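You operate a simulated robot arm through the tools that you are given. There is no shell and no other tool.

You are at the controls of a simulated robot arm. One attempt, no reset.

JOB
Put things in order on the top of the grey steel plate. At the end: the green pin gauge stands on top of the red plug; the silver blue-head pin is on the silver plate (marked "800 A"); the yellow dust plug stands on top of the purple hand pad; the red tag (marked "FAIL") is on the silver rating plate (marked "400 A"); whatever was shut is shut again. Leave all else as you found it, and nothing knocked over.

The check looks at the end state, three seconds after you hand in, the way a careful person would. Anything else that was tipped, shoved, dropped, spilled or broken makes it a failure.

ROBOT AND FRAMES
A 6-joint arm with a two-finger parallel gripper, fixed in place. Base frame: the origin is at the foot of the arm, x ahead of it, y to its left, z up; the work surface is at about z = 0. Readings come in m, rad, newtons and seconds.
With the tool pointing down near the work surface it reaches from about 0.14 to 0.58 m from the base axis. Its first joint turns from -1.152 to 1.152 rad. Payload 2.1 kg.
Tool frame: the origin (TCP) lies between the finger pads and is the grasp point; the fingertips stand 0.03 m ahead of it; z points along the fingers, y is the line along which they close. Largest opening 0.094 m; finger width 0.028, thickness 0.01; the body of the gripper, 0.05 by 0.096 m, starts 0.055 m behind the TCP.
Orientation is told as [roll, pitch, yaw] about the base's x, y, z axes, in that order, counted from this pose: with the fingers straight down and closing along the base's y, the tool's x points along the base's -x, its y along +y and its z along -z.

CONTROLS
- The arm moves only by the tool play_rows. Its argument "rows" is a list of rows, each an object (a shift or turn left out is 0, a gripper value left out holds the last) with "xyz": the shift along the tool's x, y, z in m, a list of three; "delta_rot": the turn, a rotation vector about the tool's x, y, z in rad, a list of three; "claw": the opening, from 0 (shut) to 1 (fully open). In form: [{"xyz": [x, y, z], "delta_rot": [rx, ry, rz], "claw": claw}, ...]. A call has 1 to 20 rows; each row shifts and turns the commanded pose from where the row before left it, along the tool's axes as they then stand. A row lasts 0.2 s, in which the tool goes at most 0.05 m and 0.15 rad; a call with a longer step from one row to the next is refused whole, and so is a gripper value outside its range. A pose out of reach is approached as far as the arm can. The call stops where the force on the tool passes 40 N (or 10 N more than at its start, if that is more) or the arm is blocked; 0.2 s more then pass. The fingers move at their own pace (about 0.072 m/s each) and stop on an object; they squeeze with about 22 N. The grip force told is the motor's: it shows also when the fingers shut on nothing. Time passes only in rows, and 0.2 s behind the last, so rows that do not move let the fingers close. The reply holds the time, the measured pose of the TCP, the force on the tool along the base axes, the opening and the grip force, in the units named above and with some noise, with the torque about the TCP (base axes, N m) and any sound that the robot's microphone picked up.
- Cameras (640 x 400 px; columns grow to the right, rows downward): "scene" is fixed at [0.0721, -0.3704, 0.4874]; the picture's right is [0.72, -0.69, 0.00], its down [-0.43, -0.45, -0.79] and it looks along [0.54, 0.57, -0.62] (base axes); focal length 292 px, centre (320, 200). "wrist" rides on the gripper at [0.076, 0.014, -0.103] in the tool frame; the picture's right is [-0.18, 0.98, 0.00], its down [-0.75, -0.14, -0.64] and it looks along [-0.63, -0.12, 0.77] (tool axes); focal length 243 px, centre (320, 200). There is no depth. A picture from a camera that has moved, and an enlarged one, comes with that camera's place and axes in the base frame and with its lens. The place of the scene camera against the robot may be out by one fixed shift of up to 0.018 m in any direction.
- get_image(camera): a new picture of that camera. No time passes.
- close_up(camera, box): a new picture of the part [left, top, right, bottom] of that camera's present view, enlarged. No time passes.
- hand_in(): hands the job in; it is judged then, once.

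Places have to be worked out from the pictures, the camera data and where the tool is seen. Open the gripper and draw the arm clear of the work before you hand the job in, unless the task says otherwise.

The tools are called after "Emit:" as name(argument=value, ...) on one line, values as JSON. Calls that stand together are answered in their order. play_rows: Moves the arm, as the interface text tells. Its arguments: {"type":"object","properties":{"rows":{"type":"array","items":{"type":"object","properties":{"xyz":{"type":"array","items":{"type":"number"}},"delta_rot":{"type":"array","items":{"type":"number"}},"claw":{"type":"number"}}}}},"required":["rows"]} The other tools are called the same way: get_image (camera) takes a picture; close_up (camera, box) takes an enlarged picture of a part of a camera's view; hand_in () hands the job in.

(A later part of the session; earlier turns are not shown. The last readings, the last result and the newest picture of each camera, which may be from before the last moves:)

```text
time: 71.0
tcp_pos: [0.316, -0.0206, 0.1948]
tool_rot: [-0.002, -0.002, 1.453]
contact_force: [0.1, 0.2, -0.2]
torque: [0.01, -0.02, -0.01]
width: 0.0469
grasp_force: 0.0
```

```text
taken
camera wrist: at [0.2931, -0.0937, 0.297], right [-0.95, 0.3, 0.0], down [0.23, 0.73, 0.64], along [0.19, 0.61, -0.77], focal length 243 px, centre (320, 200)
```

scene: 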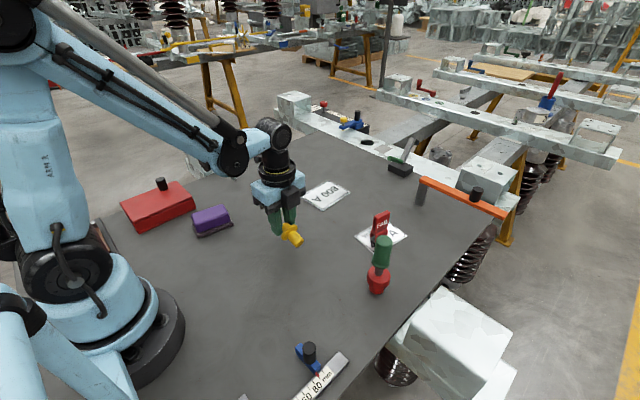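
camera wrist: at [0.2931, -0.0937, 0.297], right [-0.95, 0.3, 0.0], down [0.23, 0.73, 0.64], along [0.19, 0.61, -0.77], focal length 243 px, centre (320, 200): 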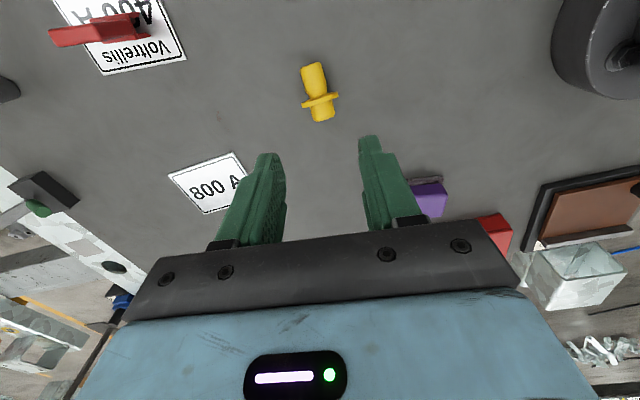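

Emit:
close_up(camera="wrist", box=[270, 40, 370, 140])

Emit:
close_up(camera="scene", box=[250, 200, 350, 280])

```text
4.00 times, centred on (320, 90) of wrist
camera zoom: at [0.2931, -0.0937, 0.297], right [-0.95, 0.3, 0.0], down [0.23, 0.73, 0.64], along [0.19, 0.61, -0.77], focal length 970 px, centre (320, 640)
```

zoom: 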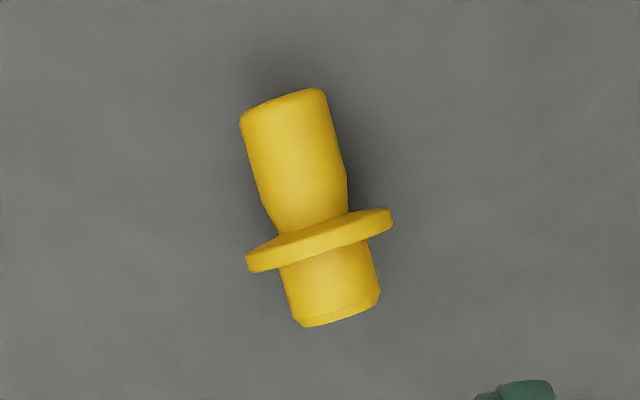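

```text
5.00 times, centred on (300, 240) of scene
camera zoom: at [0.072, -0.3704, 0.4874], right [0.72, -0.69, 0.0], down [-0.43, -0.45, -0.79], along [0.54, 0.57, -0.62], focal length 1457 px, centre (420, 0)
```

zoom: 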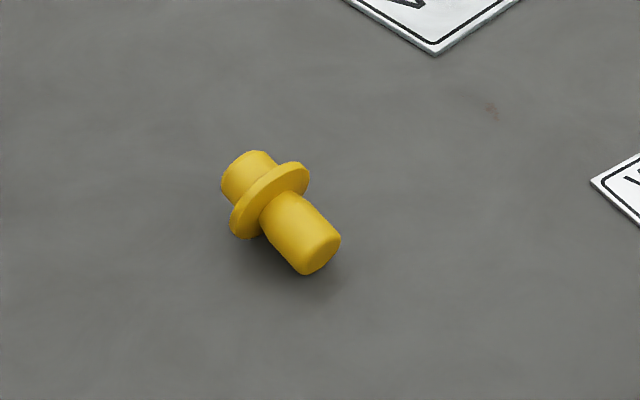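

Now the shape is clear: the axis runs along -y at x≈0.3195, with the flange at y≈-0.0105 and the knob end at y≈-0.0425. I'll align the yaw to π/2, tilt -0.75 rad, and move above the grasp point.

Emit:
play_rows(rows=[{"delta_rot": [0, 0, -0.118], "claw": 0.6}, {"delta_rot": [0, -0.125, 0]}, {"delta_rot": [0, -0.125, 0]}, {"delta_rot": [0, -0.125, 0]}, {"delta_rot": [0, -0.125, 0]}, {"delta_rot": [0, -0.125, 0]}, {"delta_rot": [0, -0.125, 0]}, {"xyz": [0.0258, -0.0012, 0.0146]}, {"xyz": [0.0258, -0.0012, 0.0146]}, {"xyz": [0.0258, -0.0012, 0.0146]}, {"xyz": [0, 0, 0]}])

Emit:
get_image(camera="wrist")

Emit:
get_image(camera="scene")

```text
time: 73.4
tcp_pos: [0.322, -0.0461, 0.1098]
tool_rot: [-0.003, -0.753, 1.569]
contact_force: [0.4, -0.3, -0.3]
torque: [0.01, 0.03, -0.03]
width: 0.0565
grasp_force: 0.1
```

```text
taken
camera wrist: at [0.3064, -0.171, 0.1325], right [-0.98, 0.14, 0.12], down [0.14, 0.11, 0.98], along [0.12, 0.98, -0.13], focal length 243 px, centre (320, 200)
```

wrist: 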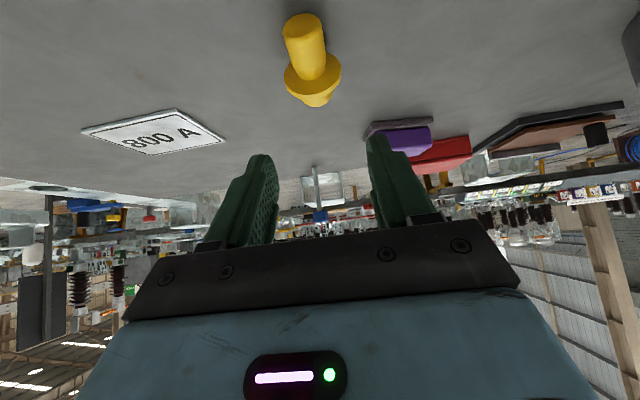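

```text
taken
```

scene: 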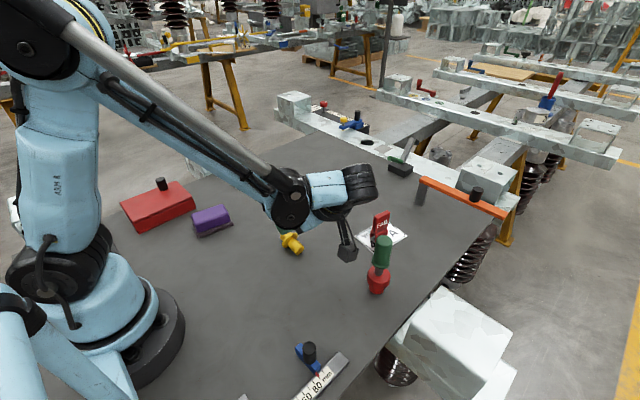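

The camera arm now hangs on the side of the gauge stack, so I need to check clearance before descending. I'll look closely.

Emit:
close_up(camera="scene", box=[240, 140, 440, 310])

Emit:
close_up(camera="wrist", box=[240, 0, 400, 120])

```text
2.35 times, centred on (340, 225) of scene
camera zoom: at [0.072, -0.3704, 0.4874], right [0.72, -0.69, 0.0], down [-0.43, -0.45, -0.79], along [0.54, 0.57, -0.62], focal length 686 px, centre (273, 141)
```

zoom: 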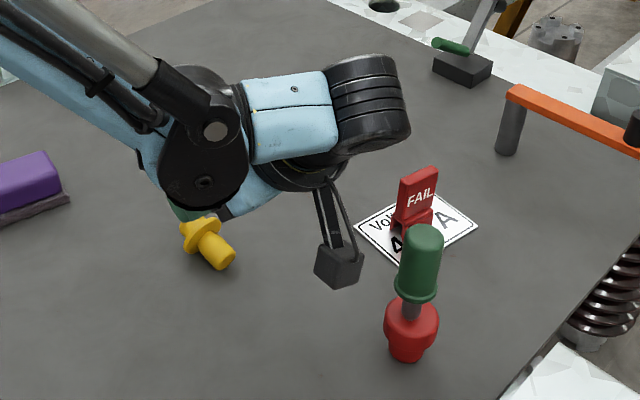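

```text
3.33 times, centred on (320, 60) of wrist
camera zoom: at [0.3064, -0.171, 0.1325], right [-0.98, 0.14, 0.12], down [0.14, 0.11, 0.98], along [0.12, 0.98, -0.13], focal length 809 px, centre (320, 667)
```

zoom: 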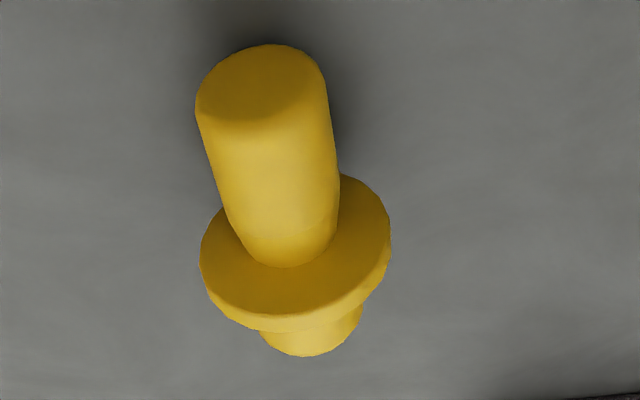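

The clearances check out: about 3 cm between the camera block and the stack, and the wrist stays above the gauge top. I'll descend partway and look again.

Emit:
play_rows(rows=[{"xyz": [0.0106, 0.001, 0.0108]}, {"xyz": [0.0106, 0, 0.0108]}, {"xyz": [0.0106, 0, 0.0108]}, {"xyz": [0, 0, 0]}])

Emit:
close_up(camera="scene", box=[240, 140, 440, 310])

Emit:
get_image(camera="wrist")

```text
time: 74.4
tcp_pos: [0.3195, -0.0476, 0.0644]
tool_rot: [-0.002, -0.751, 1.571]
contact_force: [-0.8, -0.8, 0.3]
torque: [0.03, -0.04, -0.01]
width: 0.0567
grasp_force: 0.2
```

```text
2.35 times, centred on (340, 225) of scene
camera zoom: at [0.072, -0.3704, 0.4874], right [0.72, -0.69, 0.0], down [-0.43, -0.45, -0.79], along [0.54, 0.57, -0.62], focal length 686 px, centre (273, 141)
```

zoom: 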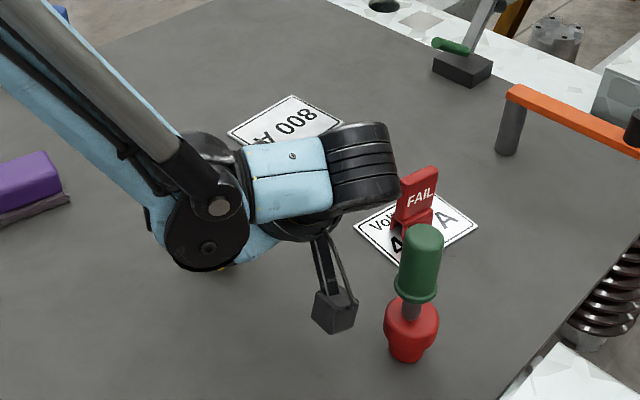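

```text
taken
camera wrist: at [0.3049, -0.1721, 0.0872], right [-0.98, 0.14, 0.12], down [0.14, 0.11, 0.98], along [0.12, 0.98, -0.13], focal length 243 px, centre (320, 200)
```

wrist: 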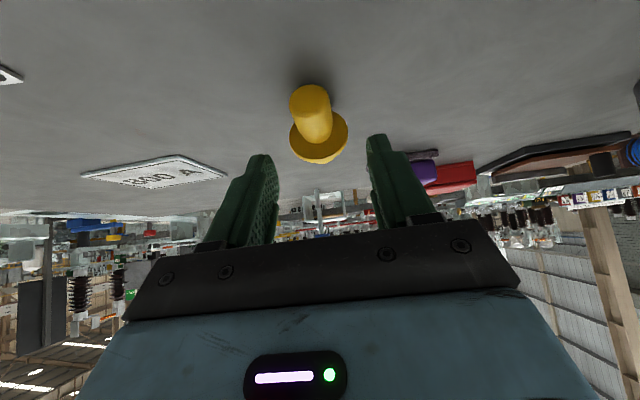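

Clear on all sides: the wrist cap will stay above and beside the gauge. I'll finish the descent slowly to TCP z≈0.034.

Emit:
play_rows(rows=[{"xyz": [0.007, 0, 0.0073]}, {"xyz": [0.007, 0, 0.0073]}, {"xyz": [0.0065, 0, 0.0065]}, {"xyz": [0, 0, 0]}])

Emit:
get_image(camera="wrist")

Emit:
close_up(camera="scene", box=[240, 140, 440, 310])

```text
time: 75.4
tcp_pos: [0.3201, -0.0476, 0.0341]
tool_rot: [-0.003, -0.753, 1.57]
contact_force: [-0.3, -0.2, 0.4]
torque: [-0.01, -0.02, 0.0]
width: 0.0565
grasp_force: 0.0
```

```text
taken
camera wrist: at [0.305, -0.1727, 0.0576], right [-0.98, 0.14, 0.12], down [0.14, 0.11, 0.98], along [0.12, 0.98, -0.13], focal length 243 px, centre (320, 200)
```

wrist: 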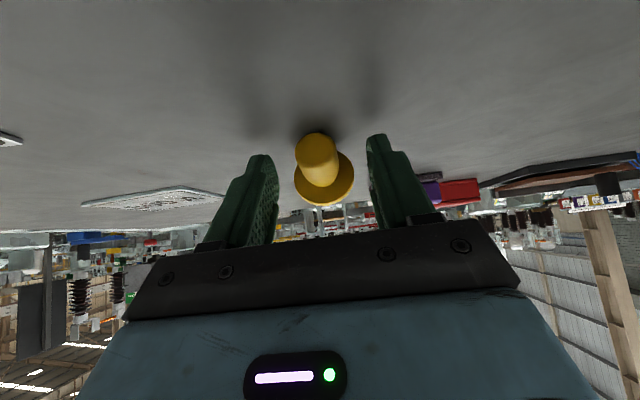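

```text
2.35 times, centred on (340, 225) of scene
camera zoom: at [0.072, -0.3704, 0.4874], right [0.72, -0.69, 0.0], down [-0.43, -0.45, -0.79], along [0.54, 0.57, -0.62], focal length 686 px, centre (273, 141)
```

zoom: 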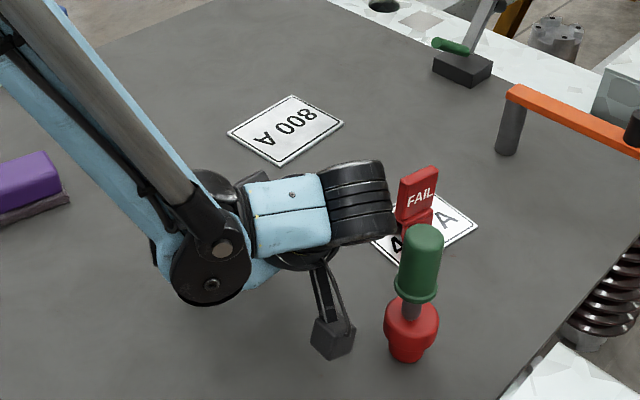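

Emit:
close_up(camera="wrist", box=[240, 110, 400, 220])

```text
3.64 times, centred on (320, 165) of wrist
camera zoom: at [0.305, -0.1727, 0.0576], right [-0.98, 0.14, 0.12], down [0.14, 0.11, 0.98], along [0.12, 0.98, -0.13], focal length 882 px, centre (320, 327)
```

zoom: 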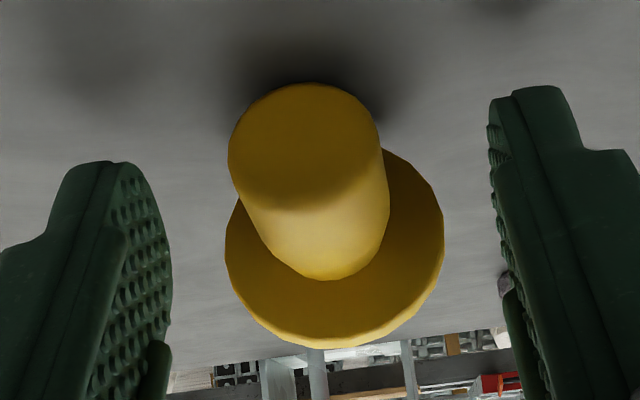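

The knob sits right where it should between the fingertips. I'll close gently.

Emit:
play_rows(rows=[{"claw": 0.45}, {"claw": 0.35}, {"claw": 0.28}, {"claw": 0.2}, {"claw": 0.1}, {"claw": 0.0}, {"claw": 0.0}])

Emit:
close_up(camera="wrist", box=[240, 110, 400, 220])

```text
time: 77.0
tcp_pos: [0.3202, -0.0473, 0.0338]
tool_rot: [-0.003, -0.752, 1.572]
contact_force: [0.6, 0.5, 0.6]
torque: [0.04, -0.03, -0.01]
width: 0.0216
grasp_force: 21.5
```

```text
3.64 times, centred on (320, 165) of wrist
camera zoom: at [0.305, -0.1726, 0.0578], right [-0.98, 0.14, 0.12], down [0.14, 0.11, 0.98], along [0.12, 0.98, -0.13], focal length 882 px, centre (320, 327)
```

zoom: 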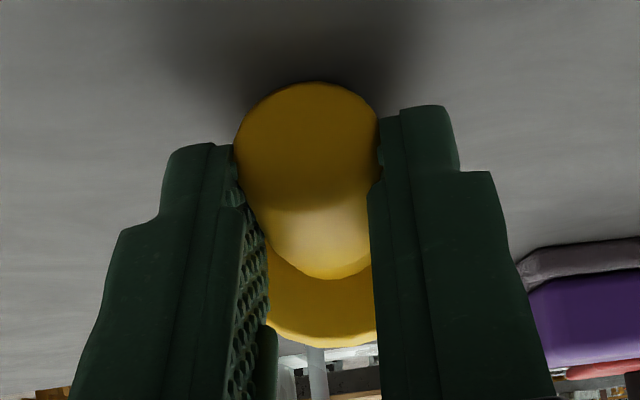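

Gripped at 0.0216 m. I'll lift very slowly by a small amount first and check whether it holds.

Emit:
play_rows(rows=[{"xyz": [-0.0014, 0, -0.0015]}, {"xyz": [-0.0014, 0, -0.0015]}, {"xyz": [-0.0021, 0, -0.0022]}, {"xyz": [-0.0021, 0, -0.0022]}, {"xyz": [0, 0, 0]}, {"xyz": [0, 0, 0]}])

Emit:
close_up(camera="wrist", box=[240, 110, 400, 220])

```text
time: 78.4
tcp_pos: [0.3196, -0.0478, 0.0447]
tool_rot: [-0.004, -0.753, 1.568]
contact_force: [0.4, 1.1, 0.6]
torque: [0.01, -0.02, 0.01]
width: 0.0215
grasp_force: 21.9
```

```text
3.64 times, centred on (320, 165) of wrist
camera zoom: at [0.3047, -0.1731, 0.0677], right [-0.98, 0.14, 0.12], down [0.14, 0.11, 0.98], along [0.12, 0.98, -0.13], focal length 882 px, centre (320, 327)
```

zoom: 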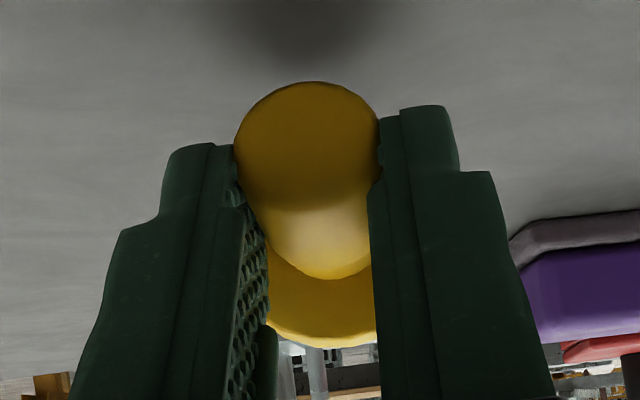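

It's holding. I'll lift a bit more, slowly, then start rotating the plug upright in gentle steps.

Emit:
play_rows(rows=[{"xyz": [-0.0055, 0, -0.0058]}, {"xyz": [-0.0068, 0, -0.0073]}, {"xyz": [-0.0068, 0, -0.0073]}, {"xyz": [-0.0068, 0, -0.0073]}, {"xyz": [-0.0068, 0, -0.0073]}, {"xyz": [-0.0068, 0, -0.0073]}, {"xyz": [-0.0068, 0, -0.0073]}, {"delta_rot": [0, 0.05, 0]}, {"delta_rot": [0, 0.1, 0]}, {"delta_rot": [0, 0.1, 0]}, {"delta_rot": [0, 0.1, 0]}, {"delta_rot": [0, 0.1, 0]}, {"delta_rot": [0, 0.1, 0]}, {"delta_rot": [0, 0.1, 0]}, {"delta_rot": [0, 0.1, 0]}, {"delta_rot": [0, 0, 0]}])

Emit:
get_image(camera="wrist")

Emit:
get_image(camera="scene")

```text
time: 81.8
tcp_pos: [0.32, -0.0485, 0.1123]
tool_rot: [-0.003, 0.0, 1.569]
contact_force: [-0.1, 0.3, 0.5]
torque: [-0.02, 0.0, -0.02]
width: 0.0214
grasp_force: 21.9
```

```text
taken
camera wrist: at [0.3048, -0.124, 0.2152], right [-0.98, 0.19, 0.0], down [0.14, 0.75, 0.64], along [0.12, 0.63, -0.77], focal length 243 px, centre (320, 200)
```

wrist: 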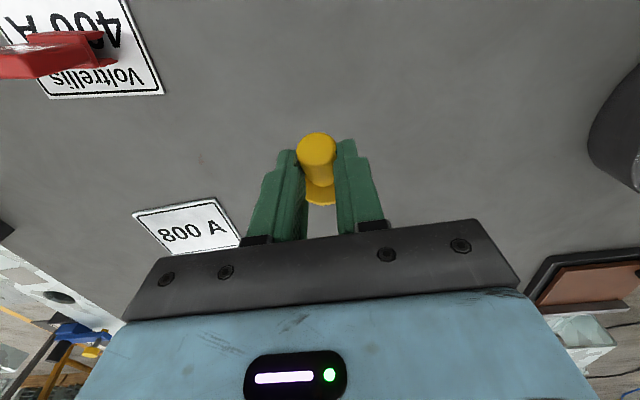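

```text
taken
```

scene: 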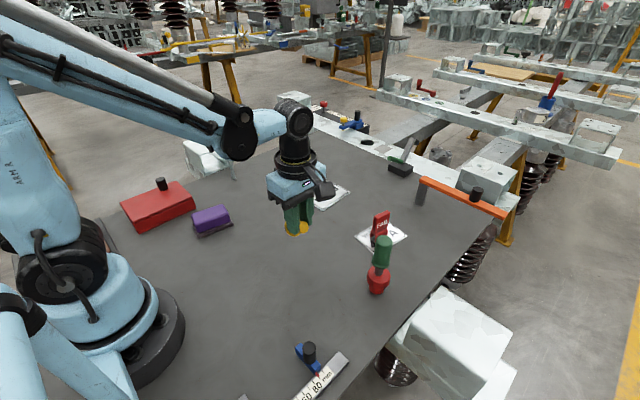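

Still held (0.0214 m). I'll continue the rotation to bring the knob upward.

Emit:
play_rows(rows=[{"delta_rot": [0, 0.1, 0]}, {"delta_rot": [0, 0.1, 0]}, {"delta_rot": [0, 0.1, 0]}, {"delta_rot": [0, 0.1, 0]}, {"delta_rot": [0, 0.1, 0]}, {"delta_rot": [0, 0.1, 0]}, {"delta_rot": [0, 0.1, 0]}, {"delta_rot": [0, 0.1, 0]}, {"delta_rot": [0, 0.1, 0]}, {"delta_rot": [0, 0.05, 0]}, {"delta_rot": [0, 0, 0]}])

Emit:
get_image(camera="wrist")

Emit:
get_image(camera="scene")

Emit:
close_up(camera="scene", box=[230, 160, 350, 260])

```text
time: 84.2
tcp_pos: [0.3184, -0.0486, 0.1121]
tool_rot: [-0.005, 0.949, 1.566]
contact_force: [-0.1, -0.5, 0.1]
torque: [0.03, 0.01, -0.04]
width: 0.0214
grasp_force: 21.9
```

```text
taken
camera wrist: at [0.3048, -0.0087, 0.2346], right [-0.98, 0.11, -0.15], down [0.14, 0.96, -0.24], along [0.12, -0.26, -0.96], focal length 243 px, centre (320, 200)
```

wrist: 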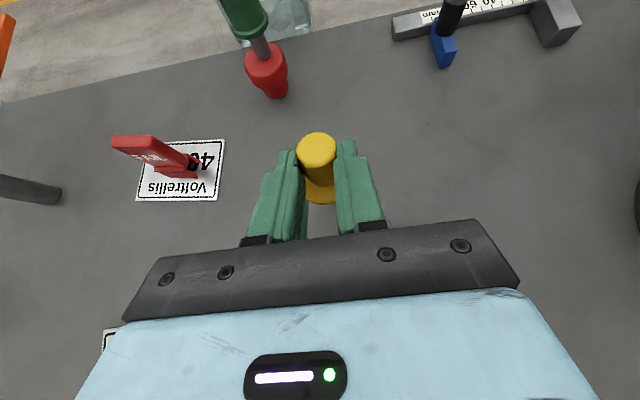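

```text
taken
```

scene: 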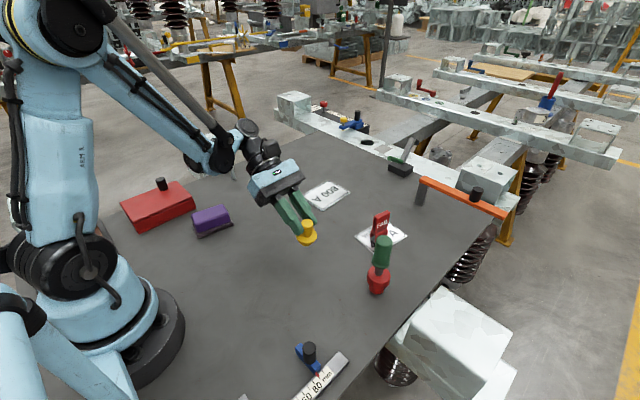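

```text
4.00 times, centred on (290, 210) of scene
camera zoom: at [0.072, -0.3704, 0.4874], right [0.72, -0.69, 0.0], down [-0.43, -0.45, -0.79], along [0.54, 0.57, -0.62], focal length 1166 px, centre (440, 160)
```

zoom: 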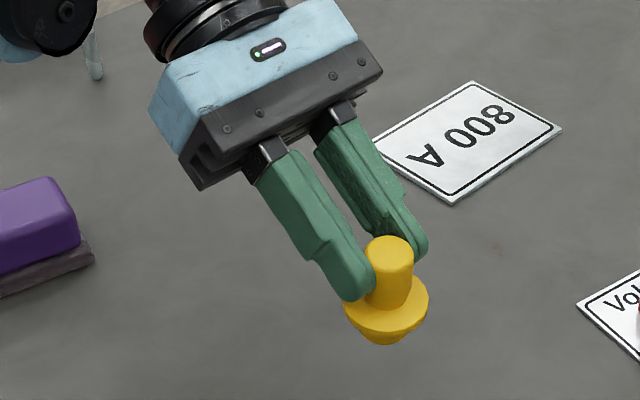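

The plug is now almost upright, leaning by about 10° as predicted. I'll add the last 0.165 rad of tilt and check.

Emit:
play_rows(rows=[{"delta_rot": [0, 0.08, 0]}, {"delta_rot": [0, 0.085, 0]}, {"delta_rot": [0, 0, 0]}])

Emit:
close_up(camera="scene", box=[250, 180, 350, 260])

Emit:
close_up(camera="wrist", box=[260, 110, 380, 220])

```text
time: 85.0
tcp_pos: [0.3201, -0.0468, 0.113]
tool_rot: [-0.004, 1.114, 1.566]
contact_force: [0.9, 0.0, -1.0]
torque: [0.01, -0.01, 0.0]
width: 0.0218
grasp_force: 21.9
```

```text
5.00 times, centred on (300, 220) of scene
camera zoom: at [0.072, -0.3704, 0.4874], right [0.72, -0.69, 0.0], down [-0.43, -0.45, -0.79], along [0.54, 0.57, -0.62], focal length 1457 px, centre (420, 100)
```

zoom: 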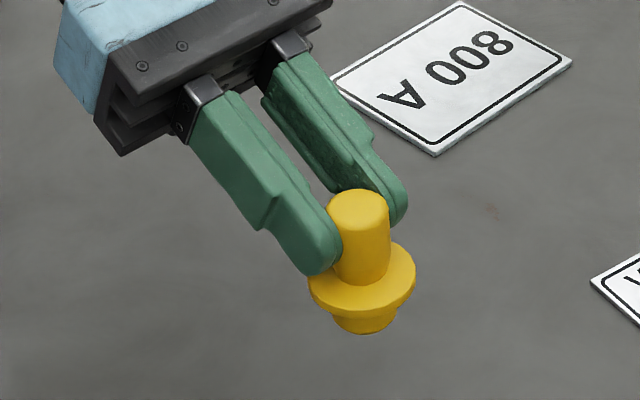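

```text
3.64 times, centred on (320, 165) of wrist
camera zoom: at [0.305, 0.0106, 0.2267], right [-0.98, 0.08, -0.17], down [0.14, 0.91, -0.39], along [0.12, -0.41, -0.9], focal length 882 px, centre (320, 327)
```

zoom: 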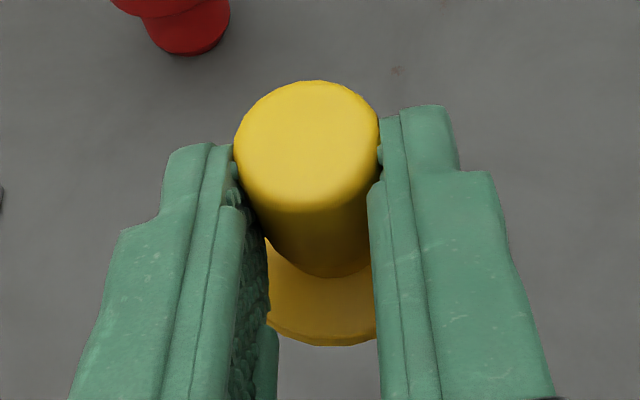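

The plug is upright now, and the grip is steady at 0.0218 m. Next I'll turn the whole tool about the vertical to yaw≈0, keeping the plug upright, so the body ends on the open +x side.

Emit:
play_rows(rows=[{"delta_rot": [-0.045, 0, 0.022]}, {"delta_rot": [-0.0907, 0, 0.0446]}, {"delta_rot": [-0.0907, 0, 0.0446]}, {"delta_rot": [-0.0907, 0, 0.0446]}, {"delta_rot": [-0.0907, 0, 0.0446]}, {"delta_rot": [-0.0907, 0, 0.0446]}, {"delta_rot": [-0.0907, 0, 0.0446]}, {"delta_rot": [-0.0907, 0, 0.0446]}, {"delta_rot": [-0.0907, 0, 0.0446]}, {"delta_rot": [-0.0907, 0, 0.0446]}, {"delta_rot": [-0.0907, 0, 0.0446]}, {"delta_rot": [-0.0907, 0, 0.0446]}, {"delta_rot": [-0.0907, 0, 0.0446]}, {"delta_rot": [-0.0907, 0, 0.0446]}, {"delta_rot": [-0.0907, 0, 0.0446]}, {"delta_rot": [-0.0907, 0, 0.0446]}, {"delta_rot": [0, 0, 0]}])

Emit:
get_image(camera="wrist")

Emit:
get_image(camera="scene")

```text
time: 88.6
tcp_pos: [0.1572, -0.4728, 0.1124]
tool_rot: [-0.032, 1.095, 0.102]
contact_force: [-0.2, 0.4, -0.2]
torque: [-0.02, 0.02, -0.02]
width: 0.0217
grasp_force: 22.2
out of reach, approached as far as the arm can: row 3, 4, 5, 6, 7, 8, 9, 10, 11, 12, 13, 14, 15, 16
```

```text
taken
camera wrist: at [0.2115, -0.4483, 0.2275], right [-0.04, 0.98, -0.18], down [0.93, -0.03, -0.38], along [-0.37, -0.18, -0.91], focal length 243 px, centre (320, 200)
```

wrist: 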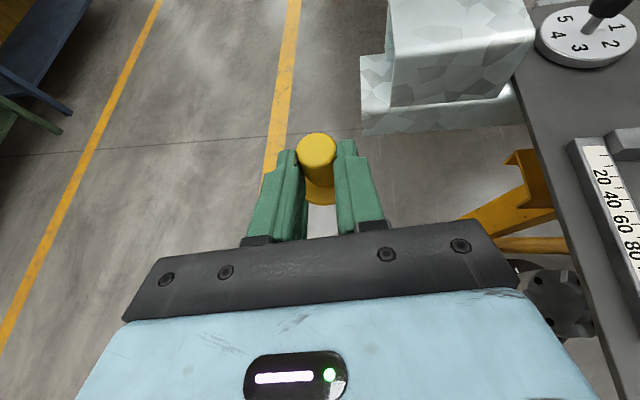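

```text
taken
```

scene: 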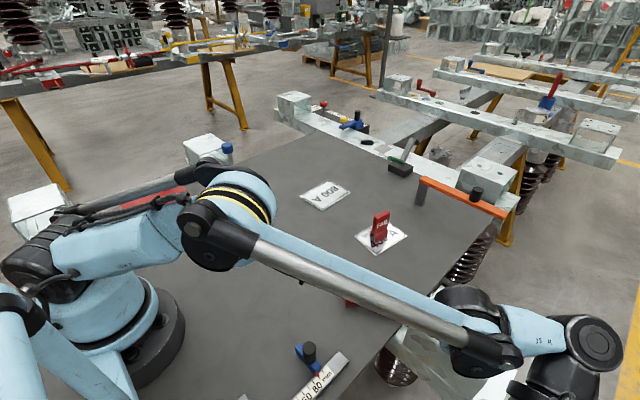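

The arm couldn't hold that orientation and the tool swung far off to y≈-0.47. I need to check at once whether anything was hit.

Emit:
close_up(camera="scene", box=[300, 200, 500, 400])

Emit:
close_up(camera="scene", box=[320, 200, 420, 320])

```text
2.00 times, centred on (400, 300) of scene
camera zoom: at [0.072, -0.3704, 0.4874], right [0.72, -0.69, 0.0], down [-0.43, -0.45, -0.79], along [0.54, 0.57, -0.62], focal length 583 px, centre (160, 0)
```

zoom: 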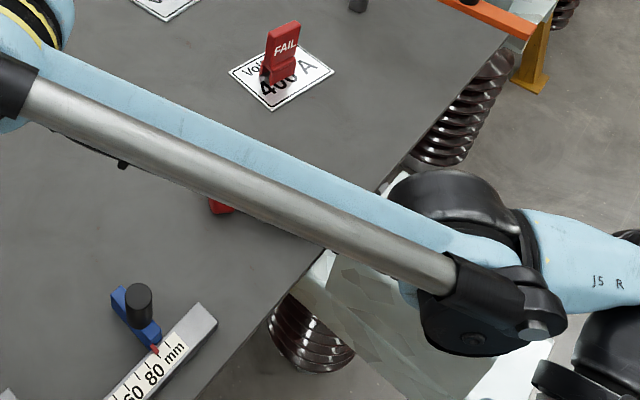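

```text
3.33 times, centred on (370, 260) of scene
camera zoom: at [0.072, -0.3704, 0.4874], right [0.72, -0.69, 0.0], down [-0.43, -0.45, -0.79], along [0.54, 0.57, -0.62], focal length 972 px, centre (153, 0)
```

zoom: 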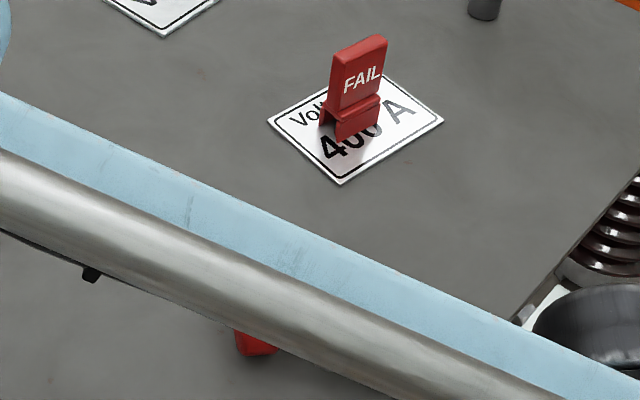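

The forearm swept across the area: the gauge isn't visible and the red plug's foot appears shifted. I'm still holding the yellow plug. I'll first raise the commanded pose in small steps, so the way back is well above everything, and watch how the arm responds.

Emit:
play_rows(rows=[{"xyz": [0.018, 0, -0.0088]}, {"xyz": [0.018, 0, -0.0088]}, {"xyz": [0, 0, 0]}])

Emit:
get_image(camera="scene")

```text
time: 89.4
tcp_pos: [0.1567, -0.4713, 0.1537]
tool_rot: [-0.032, 1.097, 0.102]
contact_force: [-0.2, 0.4, -0.2]
torque: [0.02, 0.0, -0.03]
width: 0.0218
grasp_force: 22.0
```

```text
taken
```

scene: 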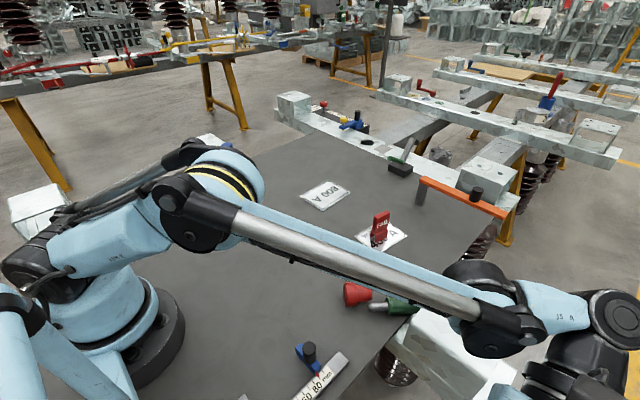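

The commanded pose now follows the measured one, so control is back. The red plug and green gauge are lying on the plate near the edge, still on the plate and recoverable. I'll look closer.

Emit:
close_up(camera="scene", box=[320, 240, 440, 340])

Emit:
get_image(camera="wrist")

```text
4.00 times, centred on (380, 290) of scene
camera zoom: at [0.0721, -0.3704, 0.4874], right [0.72, -0.69, 0.0], down [-0.43, -0.45, -0.79], along [0.54, 0.57, -0.62], focal length 1166 px, centre (80, -160)
```

zoom: 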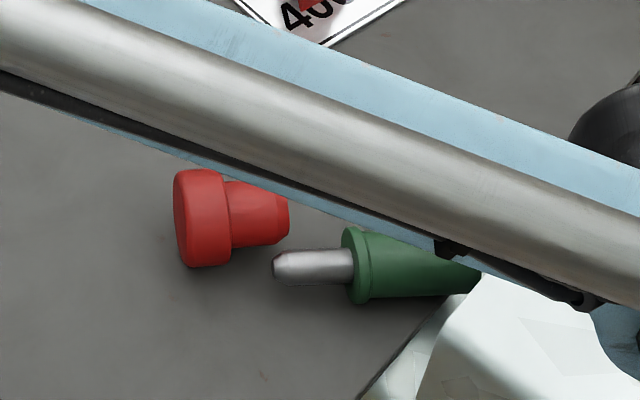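

```text
taken
camera wrist: at [0.2102, -0.4474, 0.2677], right [-0.04, 0.98, -0.18], down [0.93, -0.03, -0.38], along [-0.37, -0.18, -0.91], focal length 243 px, centre (320, 200)
```

wrist: 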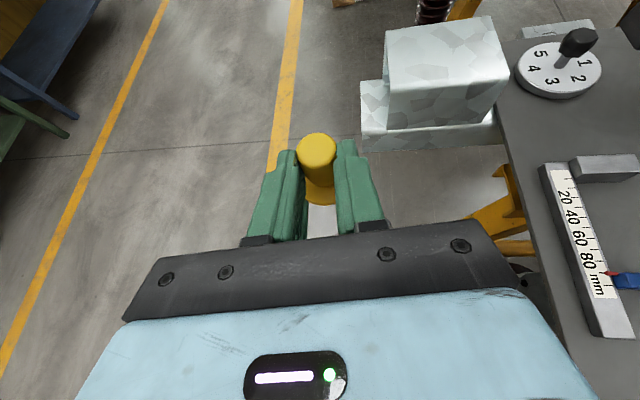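

Both pieces lie on the plate and I can recover them afterwards. First I'll lift high, away from everything, with the yellow plug still in hand.

Emit:
play_rows(rows=[{"xyz": [0.0267, 0, -0.0137]}, {"xyz": [0.0267, 0, -0.0137]}, {"xyz": [0.0267, 0, -0.0137]}, {"xyz": [0.0267, 0, -0.0137]}, {"xyz": [0.0267, 0, -0.0137]}, {"xyz": [0, 0, 0]}])

Emit:
get_image(camera="scene")

```text
time: 90.8
tcp_pos: [0.1578, -0.4682, 0.3031]
tool_rot: [-0.031, 1.095, 0.102]
contact_force: [0.6, 0.2, -0.9]
torque: [0.04, -0.02, 0.02]
width: 0.0219
grasp_force: 22.1
```

```text
taken
```

scene: 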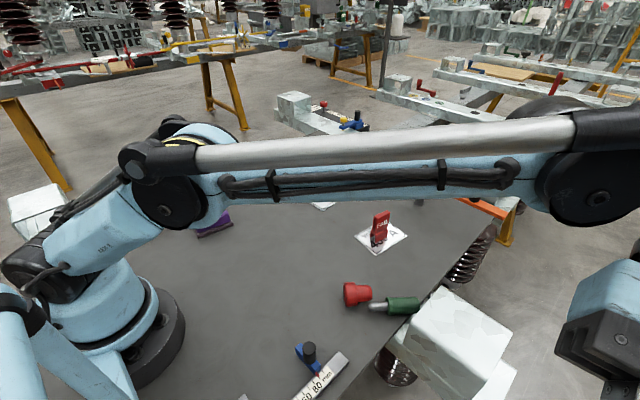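

High and clear. Now I'll turn the tool back to vertical here.

Emit:
play_rows(rows=[{"delta_rot": [0, -0.1, 0]}, {"delta_rot": [0, -0.125, 0]}, {"delta_rot": [0, -0.125, 0]}, {"delta_rot": [0, -0.125, 0]}, {"delta_rot": [0, 0, 0]}])

Emit:
get_image(camera="scene")

```text
time: 92.0
tcp_pos: [0.157, -0.469, 0.3018]
tool_rot: [-0.019, 0.619, 0.12]
contact_force: [0.1, 0.3, 0.4]
torque: [-0.01, -0.01, -0.02]
width: 0.0217
grasp_force: 22.3
```

```text
taken
```

scene: 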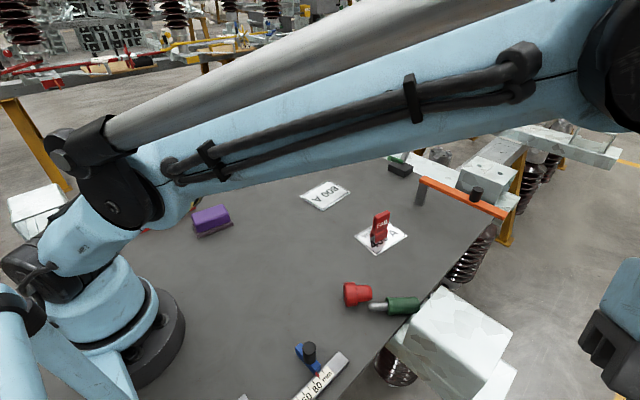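

Emit:
play_rows(rows=[{"delta_rot": [0, -0.124, 0]}, {"delta_rot": [0, -0.124, 0]}, {"delta_rot": [0, -0.124, 0]}, {"delta_rot": [0, -0.124, 0]}, {"delta_rot": [0, -0.124, 0]}, {"delta_rot": [0, 0, 0]}])

Emit:
get_image(camera="scene")

Emit:
get_image(camera="wrist")

```text
time: 93.4
tcp_pos: [0.217, -0.4393, 0.3028]
tool_rot: [-0.016, 0.003, 0.13]
contact_force: [-0.3, 0.0, -0.3]
torque: [0.01, -0.01, 0.01]
width: 0.0217
grasp_force: 21.7
out of reach, approached as far as the arm can: row 3, 4, 5
```

```text
taken
```

scene: 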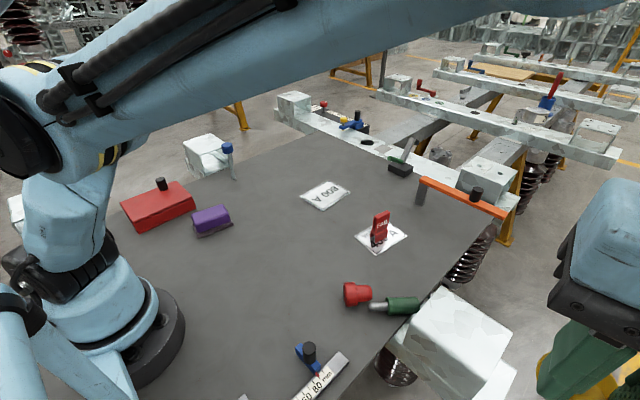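

```text
taken
camera wrist: at [0.139, -0.4333, 0.4056], right [0.05, 1.0, -0.02], down [0.77, -0.03, 0.64], along [0.64, -0.05, -0.77], focal length 243 px, centre (320, 200)
```

wrist: 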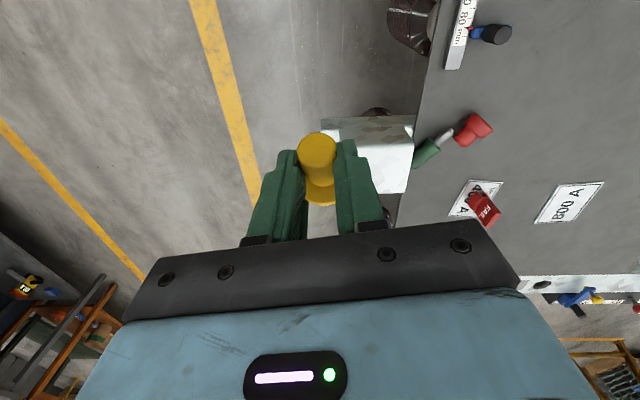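

The tool is vertical again and still holding the plug. I'll move back toward the centre at z≈0.3.

Emit:
play_rows(rows=[{"xyz": [-0.005, 0.016, 0]}, {"xyz": [-0.0094, 0.0315, 0]}, {"xyz": [-0.0094, 0.0315, 0]}, {"xyz": [-0.0094, 0.0315, 0]}, {"xyz": [-0.0094, 0.0315, 0]}, {"xyz": [-0.0094, 0.0315, 0]}, {"xyz": [-0.0094, 0.0315, 0]}, {"xyz": [-0.0094, 0.0315, 0]}, {"xyz": [-0.0094, 0.0315, 0]}, {"xyz": [-0.0094, 0.0315, 0]}, {"xyz": [-0.0094, 0.0315, 0]}, {"xyz": [-0.0094, 0.0315, 0]}, {"xyz": [0, 0, 0]}])

Emit:
get_image(camera="scene")

Emit:
get_image(camera="wrist")

```text
time: 96.2
tcp_pos: [0.2767, -0.0655, 0.298]
tool_rot: [-0.013, 0.0, 0.13]
contact_force: [-0.3, 0.3, -0.5]
torque: [0.0, 0.02, -0.01]
width: 0.0218
grasp_force: 22.4
```

```text
taken
```

scene: 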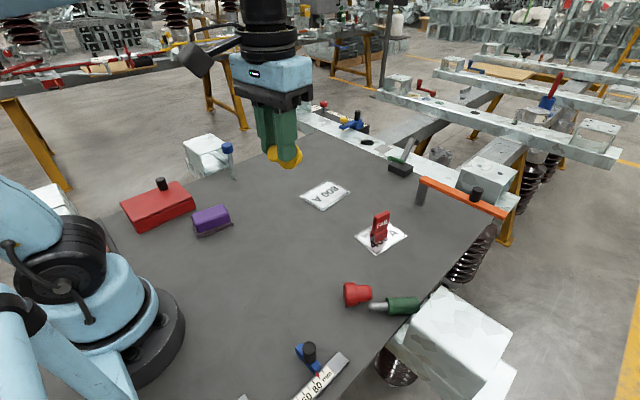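

```text
taken
camera wrist: at [0.1984, -0.0591, 0.3997], right [0.06, 1.0, -0.01], down [0.77, -0.03, 0.64], along [0.64, -0.05, -0.77], focal length 243 px, centre (320, 200)
```

wrist: 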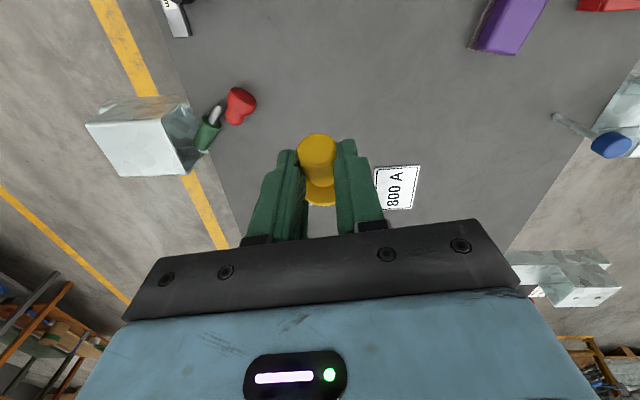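

Emit:
close_up(camera="wrist", box=[440, 0, 560, 70])

Emit:
close_up(camera="wrist", box=[160, 60, 280, 170])

Emit:
close_up(camera="scene", box=[330, 260, 450, 340])

Emit:
close_up(camera="scene", box=[100, 160, 260, 260])

```text
5.33 times, centred on (500, 35) of wrist
camera zoom: at [0.1984, -0.0591, 0.3997], right [0.06, 1.0, -0.01], down [0.77, -0.03, 0.64], along [0.64, -0.05, -0.77], focal length 1294 px, centre (-640, 1080)
```

zoom: 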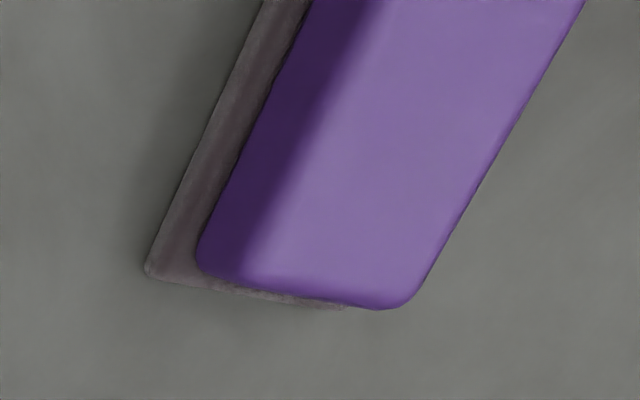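

```text
3.64 times, centred on (220, 115) of wrist
camera zoom: at [0.1984, -0.0591, 0.3997], right [0.06, 1.0, -0.01], down [0.77, -0.03, 0.64], along [0.64, -0.05, -0.77], focal length 882 px, centre (684, 509)
```

zoom: 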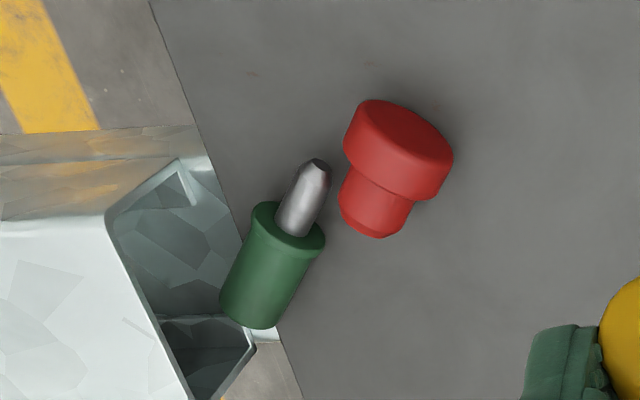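

```text
5.00 times, centred on (390, 300) of scene
camera zoom: at [0.0721, -0.3704, 0.4874], right [0.72, -0.69, 0.0], down [-0.43, -0.45, -0.79], along [0.54, 0.57, -0.62], focal length 1457 px, centre (-30, -300)
```

zoom: 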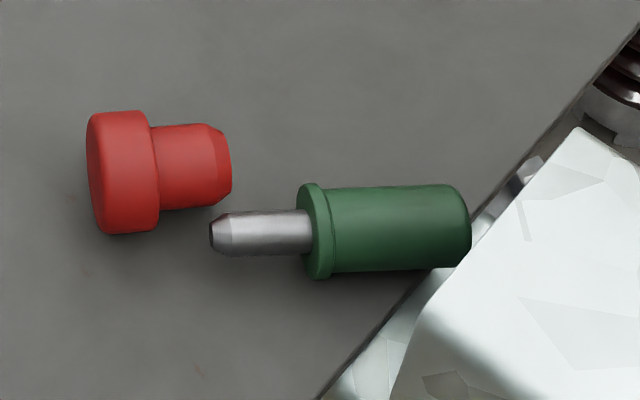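

```text
4.00 times, centred on (180, 210) of scene
camera zoom: at [0.0721, -0.3704, 0.4874], right [0.72, -0.69, 0.0], down [-0.43, -0.45, -0.79], along [0.54, 0.57, -0.62], focal length 1166 px, centre (880, 160)
```

zoom: 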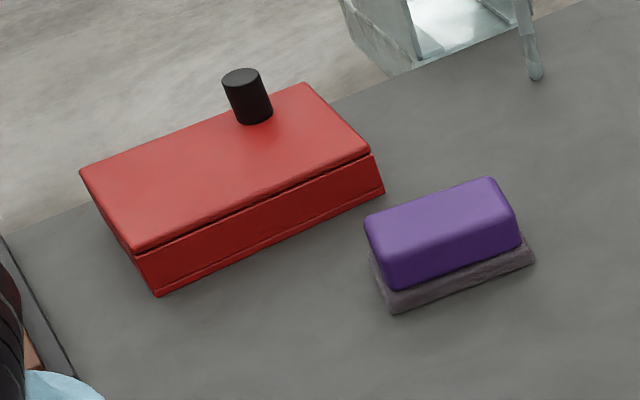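

I've got views of everything. I'll place the yellow plug first: move above the pad at z≈0.3 with the tool vertical, then turn to yaw≈-1.07, so the wrist will end up over the open area when tilted.

Emit:
play_rows(rows=[{"xyz": [0.0015, 0.015, 0]}, {"xyz": [0.003, 0.0292, 0]}, {"xyz": [0.003, 0.0292, 0]}, {"xyz": [0.003, 0.0292, 0]}, {"xyz": [0.003, 0.0292, 0]}, {"xyz": [0.003, 0.0292, 0]}, {"xyz": [0.003, 0.0292, 0]}, {"xyz": [0.003, 0.0292, 0]}, {"xyz": [0.0014, 0.0142, 0]}, {"delta_rot": [0, 0, 0.1]}, {"delta_rot": [0, 0, 0.14]}, {"delta_rot": [0, 0, 0.14]}, {"delta_rot": [0, 0, 0.14]}, {"delta_rot": [0, 0, 0.14]}, {"delta_rot": [0, 0, 0.14]}, {"delta_rot": [0, 0, 0.14]}, {"delta_rot": [0, 0, 0.14]}, {"delta_rot": [0, 0, 0.12]}, {"delta_rot": [0, 0, 0]}])

Emit:
get_image(camera="scene")

Emit:
get_image(camera="wrist")

```text
time: 100.2
tcp_pos: [0.2219, 0.1622, 0.2938]
tool_rot: [-0.007, -0.014, -1.071]
contact_force: [-0.7, 0.2, -1.0]
torque: [0.01, 0.0, -0.02]
width: 0.0215
grasp_force: 22.2
```

```text
taken
```

scene: 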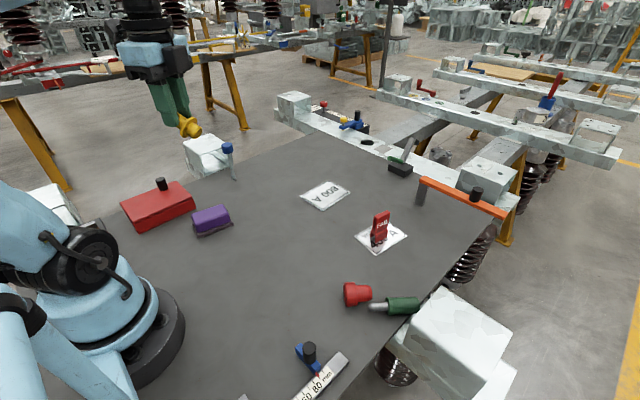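

```text
taken
camera wrist: at [0.1983, 0.2377, 0.3958], right [0.95, 0.31, -0.01], down [0.24, -0.72, 0.65], along [0.2, -0.62, -0.76], focal length 243 px, centre (320, 200)
```

wrist: 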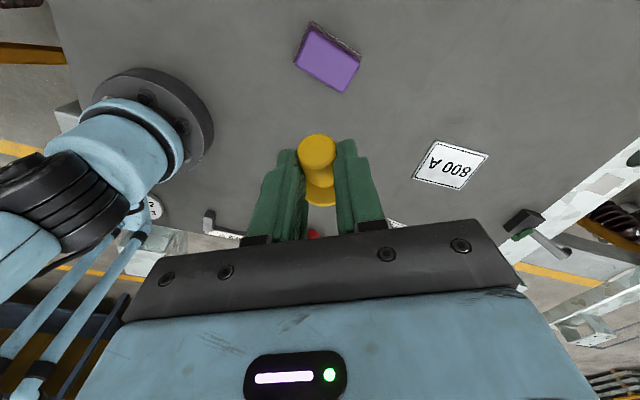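

Emit:
close_up(camera="wrist", box=[270, 10, 390, 110])

```text
4.00 times, centred on (330, 60) of wrist
camera zoom: at [0.1983, 0.2377, 0.3958], right [0.95, 0.31, -0.01], down [0.24, -0.72, 0.65], along [0.2, -0.62, -0.76], focal length 970 px, centre (280, 760)
```

zoom: 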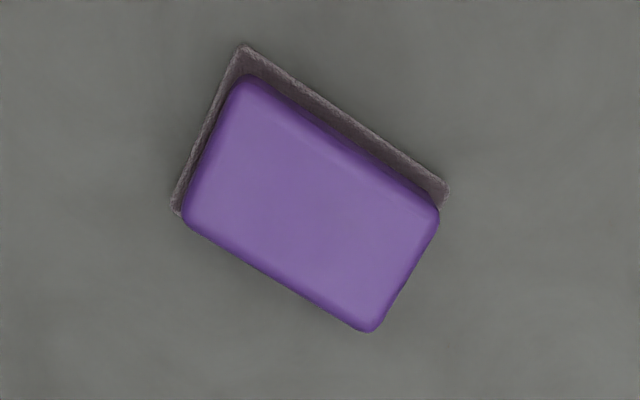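

The pad's top is about 0.071 × 0.043 m, centred near (0.227, 0.170). Now I'll tilt the plug upright here at height, in steps, watching for any out-of-reach warning.

Emit:
play_rows(rows=[{"delta_rot": [0, 0.1, 0]}, {"delta_rot": [0, 0.125, 0]}, {"delta_rot": [0, 0.125, 0]}, {"delta_rot": [0, 0.125, 0]}, {"delta_rot": [0, 0.125, 0]}, {"delta_rot": [0, 0, 0]}])

```text
time: 101.6
tcp_pos: [0.2211, 0.1607, 0.294]
tool_rot: [-0.007, 0.586, -1.073]
contact_force: [0.0, 0.7, 0.1]
torque: [0.01, -0.01, -0.01]
width: 0.0217
grasp_force: 22.1
```

Emit:
play_rows(rows=[{"delta_rot": [0, 0.1, 0]}, {"delta_rot": [0, 0.1, 0]}, {"delta_rot": [0, 0.1, 0]}, {"delta_rot": [0, 0, 0]}])

Emit:
get_image(camera="scene")

```text
time: 102.6
tcp_pos: [0.2237, 0.1618, 0.295]
tool_rot: [-0.013, 0.889, -1.078]
contact_force: [-0.6, 0.4, -0.3]
torque: [0.0, 0.0, -0.02]
width: 0.0215
grasp_force: 21.9
```

```text
taken
```

scene: 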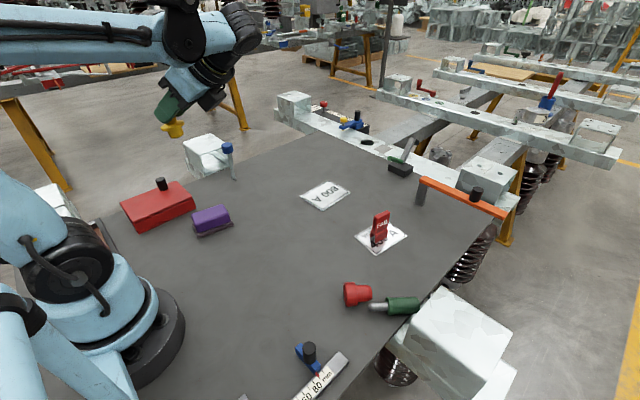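

Good so far. I'll continue to the full tilt of about 1.11 rad.

Emit:
play_rows(rows=[{"delta_rot": [0, 0.075, 0]}, {"delta_rot": [0, 0.075, 0]}, {"delta_rot": [0, 0.075, 0]}, {"delta_rot": [0, 0, 0]}])

Emit:
get_image(camera="wrist")

Emit:
close_up(camera="scene", box=[120, 80, 260, 190])

```text
time: 103.6
tcp_pos: [0.2232, 0.1613, 0.2941]
tool_rot: [-0.017, 1.114, -1.086]
contact_force: [-0.4, -0.5, 0.5]
torque: [-0.03, 0.0, -0.01]
width: 0.0216
grasp_force: 22.5
```

```text
taken
camera wrist: at [0.2637, 0.1186, 0.4079], right [0.9, 0.4, -0.17], down [0.31, -0.87, -0.39], along [-0.31, 0.3, -0.9], focal length 243 px, centre (320, 200)
```

wrist: 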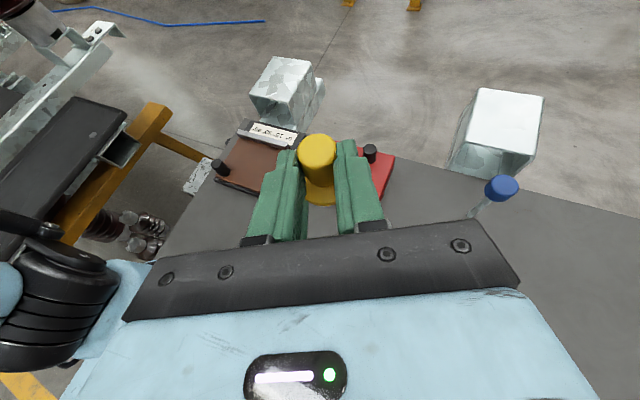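

```text
3.64 times, centred on (190, 135) of scene
camera zoom: at [0.0721, -0.3704, 0.4874], right [0.72, -0.69, 0.0], down [-0.43, -0.45, -0.79], along [0.54, 0.57, -0.62], focal length 1060 px, centre (793, 436)
```

zoom: 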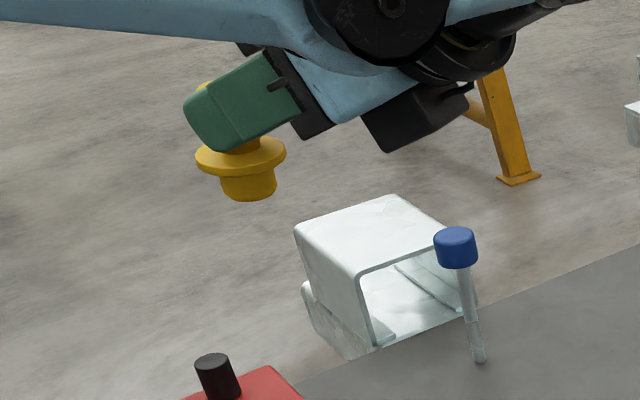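

The plug is upright here, with no reach warnings. I'll shift horizontally so its axis is over the pad centre, then descend in short calls, checking for reach problems each time.

Emit:
play_rows(rows=[{"xyz": [-0.0075, 0.007, -0.0152]}, {"xyz": [-0.018, 0, 0.0088]}, {"xyz": [-0.018, 0, 0.0088]}, {"xyz": [0, 0, 0]}])

Emit:
play_rows(rows=[{"xyz": [-0.018, 0, 0.0088]}, {"xyz": [-0.018, 0, 0.0088]}, {"xyz": [0, 0, 0]}])

```text
time: 104.6
tcp_pos: [0.2369, 0.1571, 0.2535]
tool_rot: [-0.015, 1.11, -1.082]
contact_force: [-1.1, 0.4, -0.7]
torque: [0.0, 0.0, 0.01]
width: 0.0214
grasp_force: 21.4
out of reach, approached as far as the arm can: row 1
```

```text
time: 105.4
tcp_pos: [0.2364, 0.1573, 0.2139]
tool_rot: [-0.017, 1.113, -1.086]
contact_force: [-0.4, 0.4, 0.1]
torque: [-0.02, 0.0, 0.0]
width: 0.0217
grasp_force: 22.0
```

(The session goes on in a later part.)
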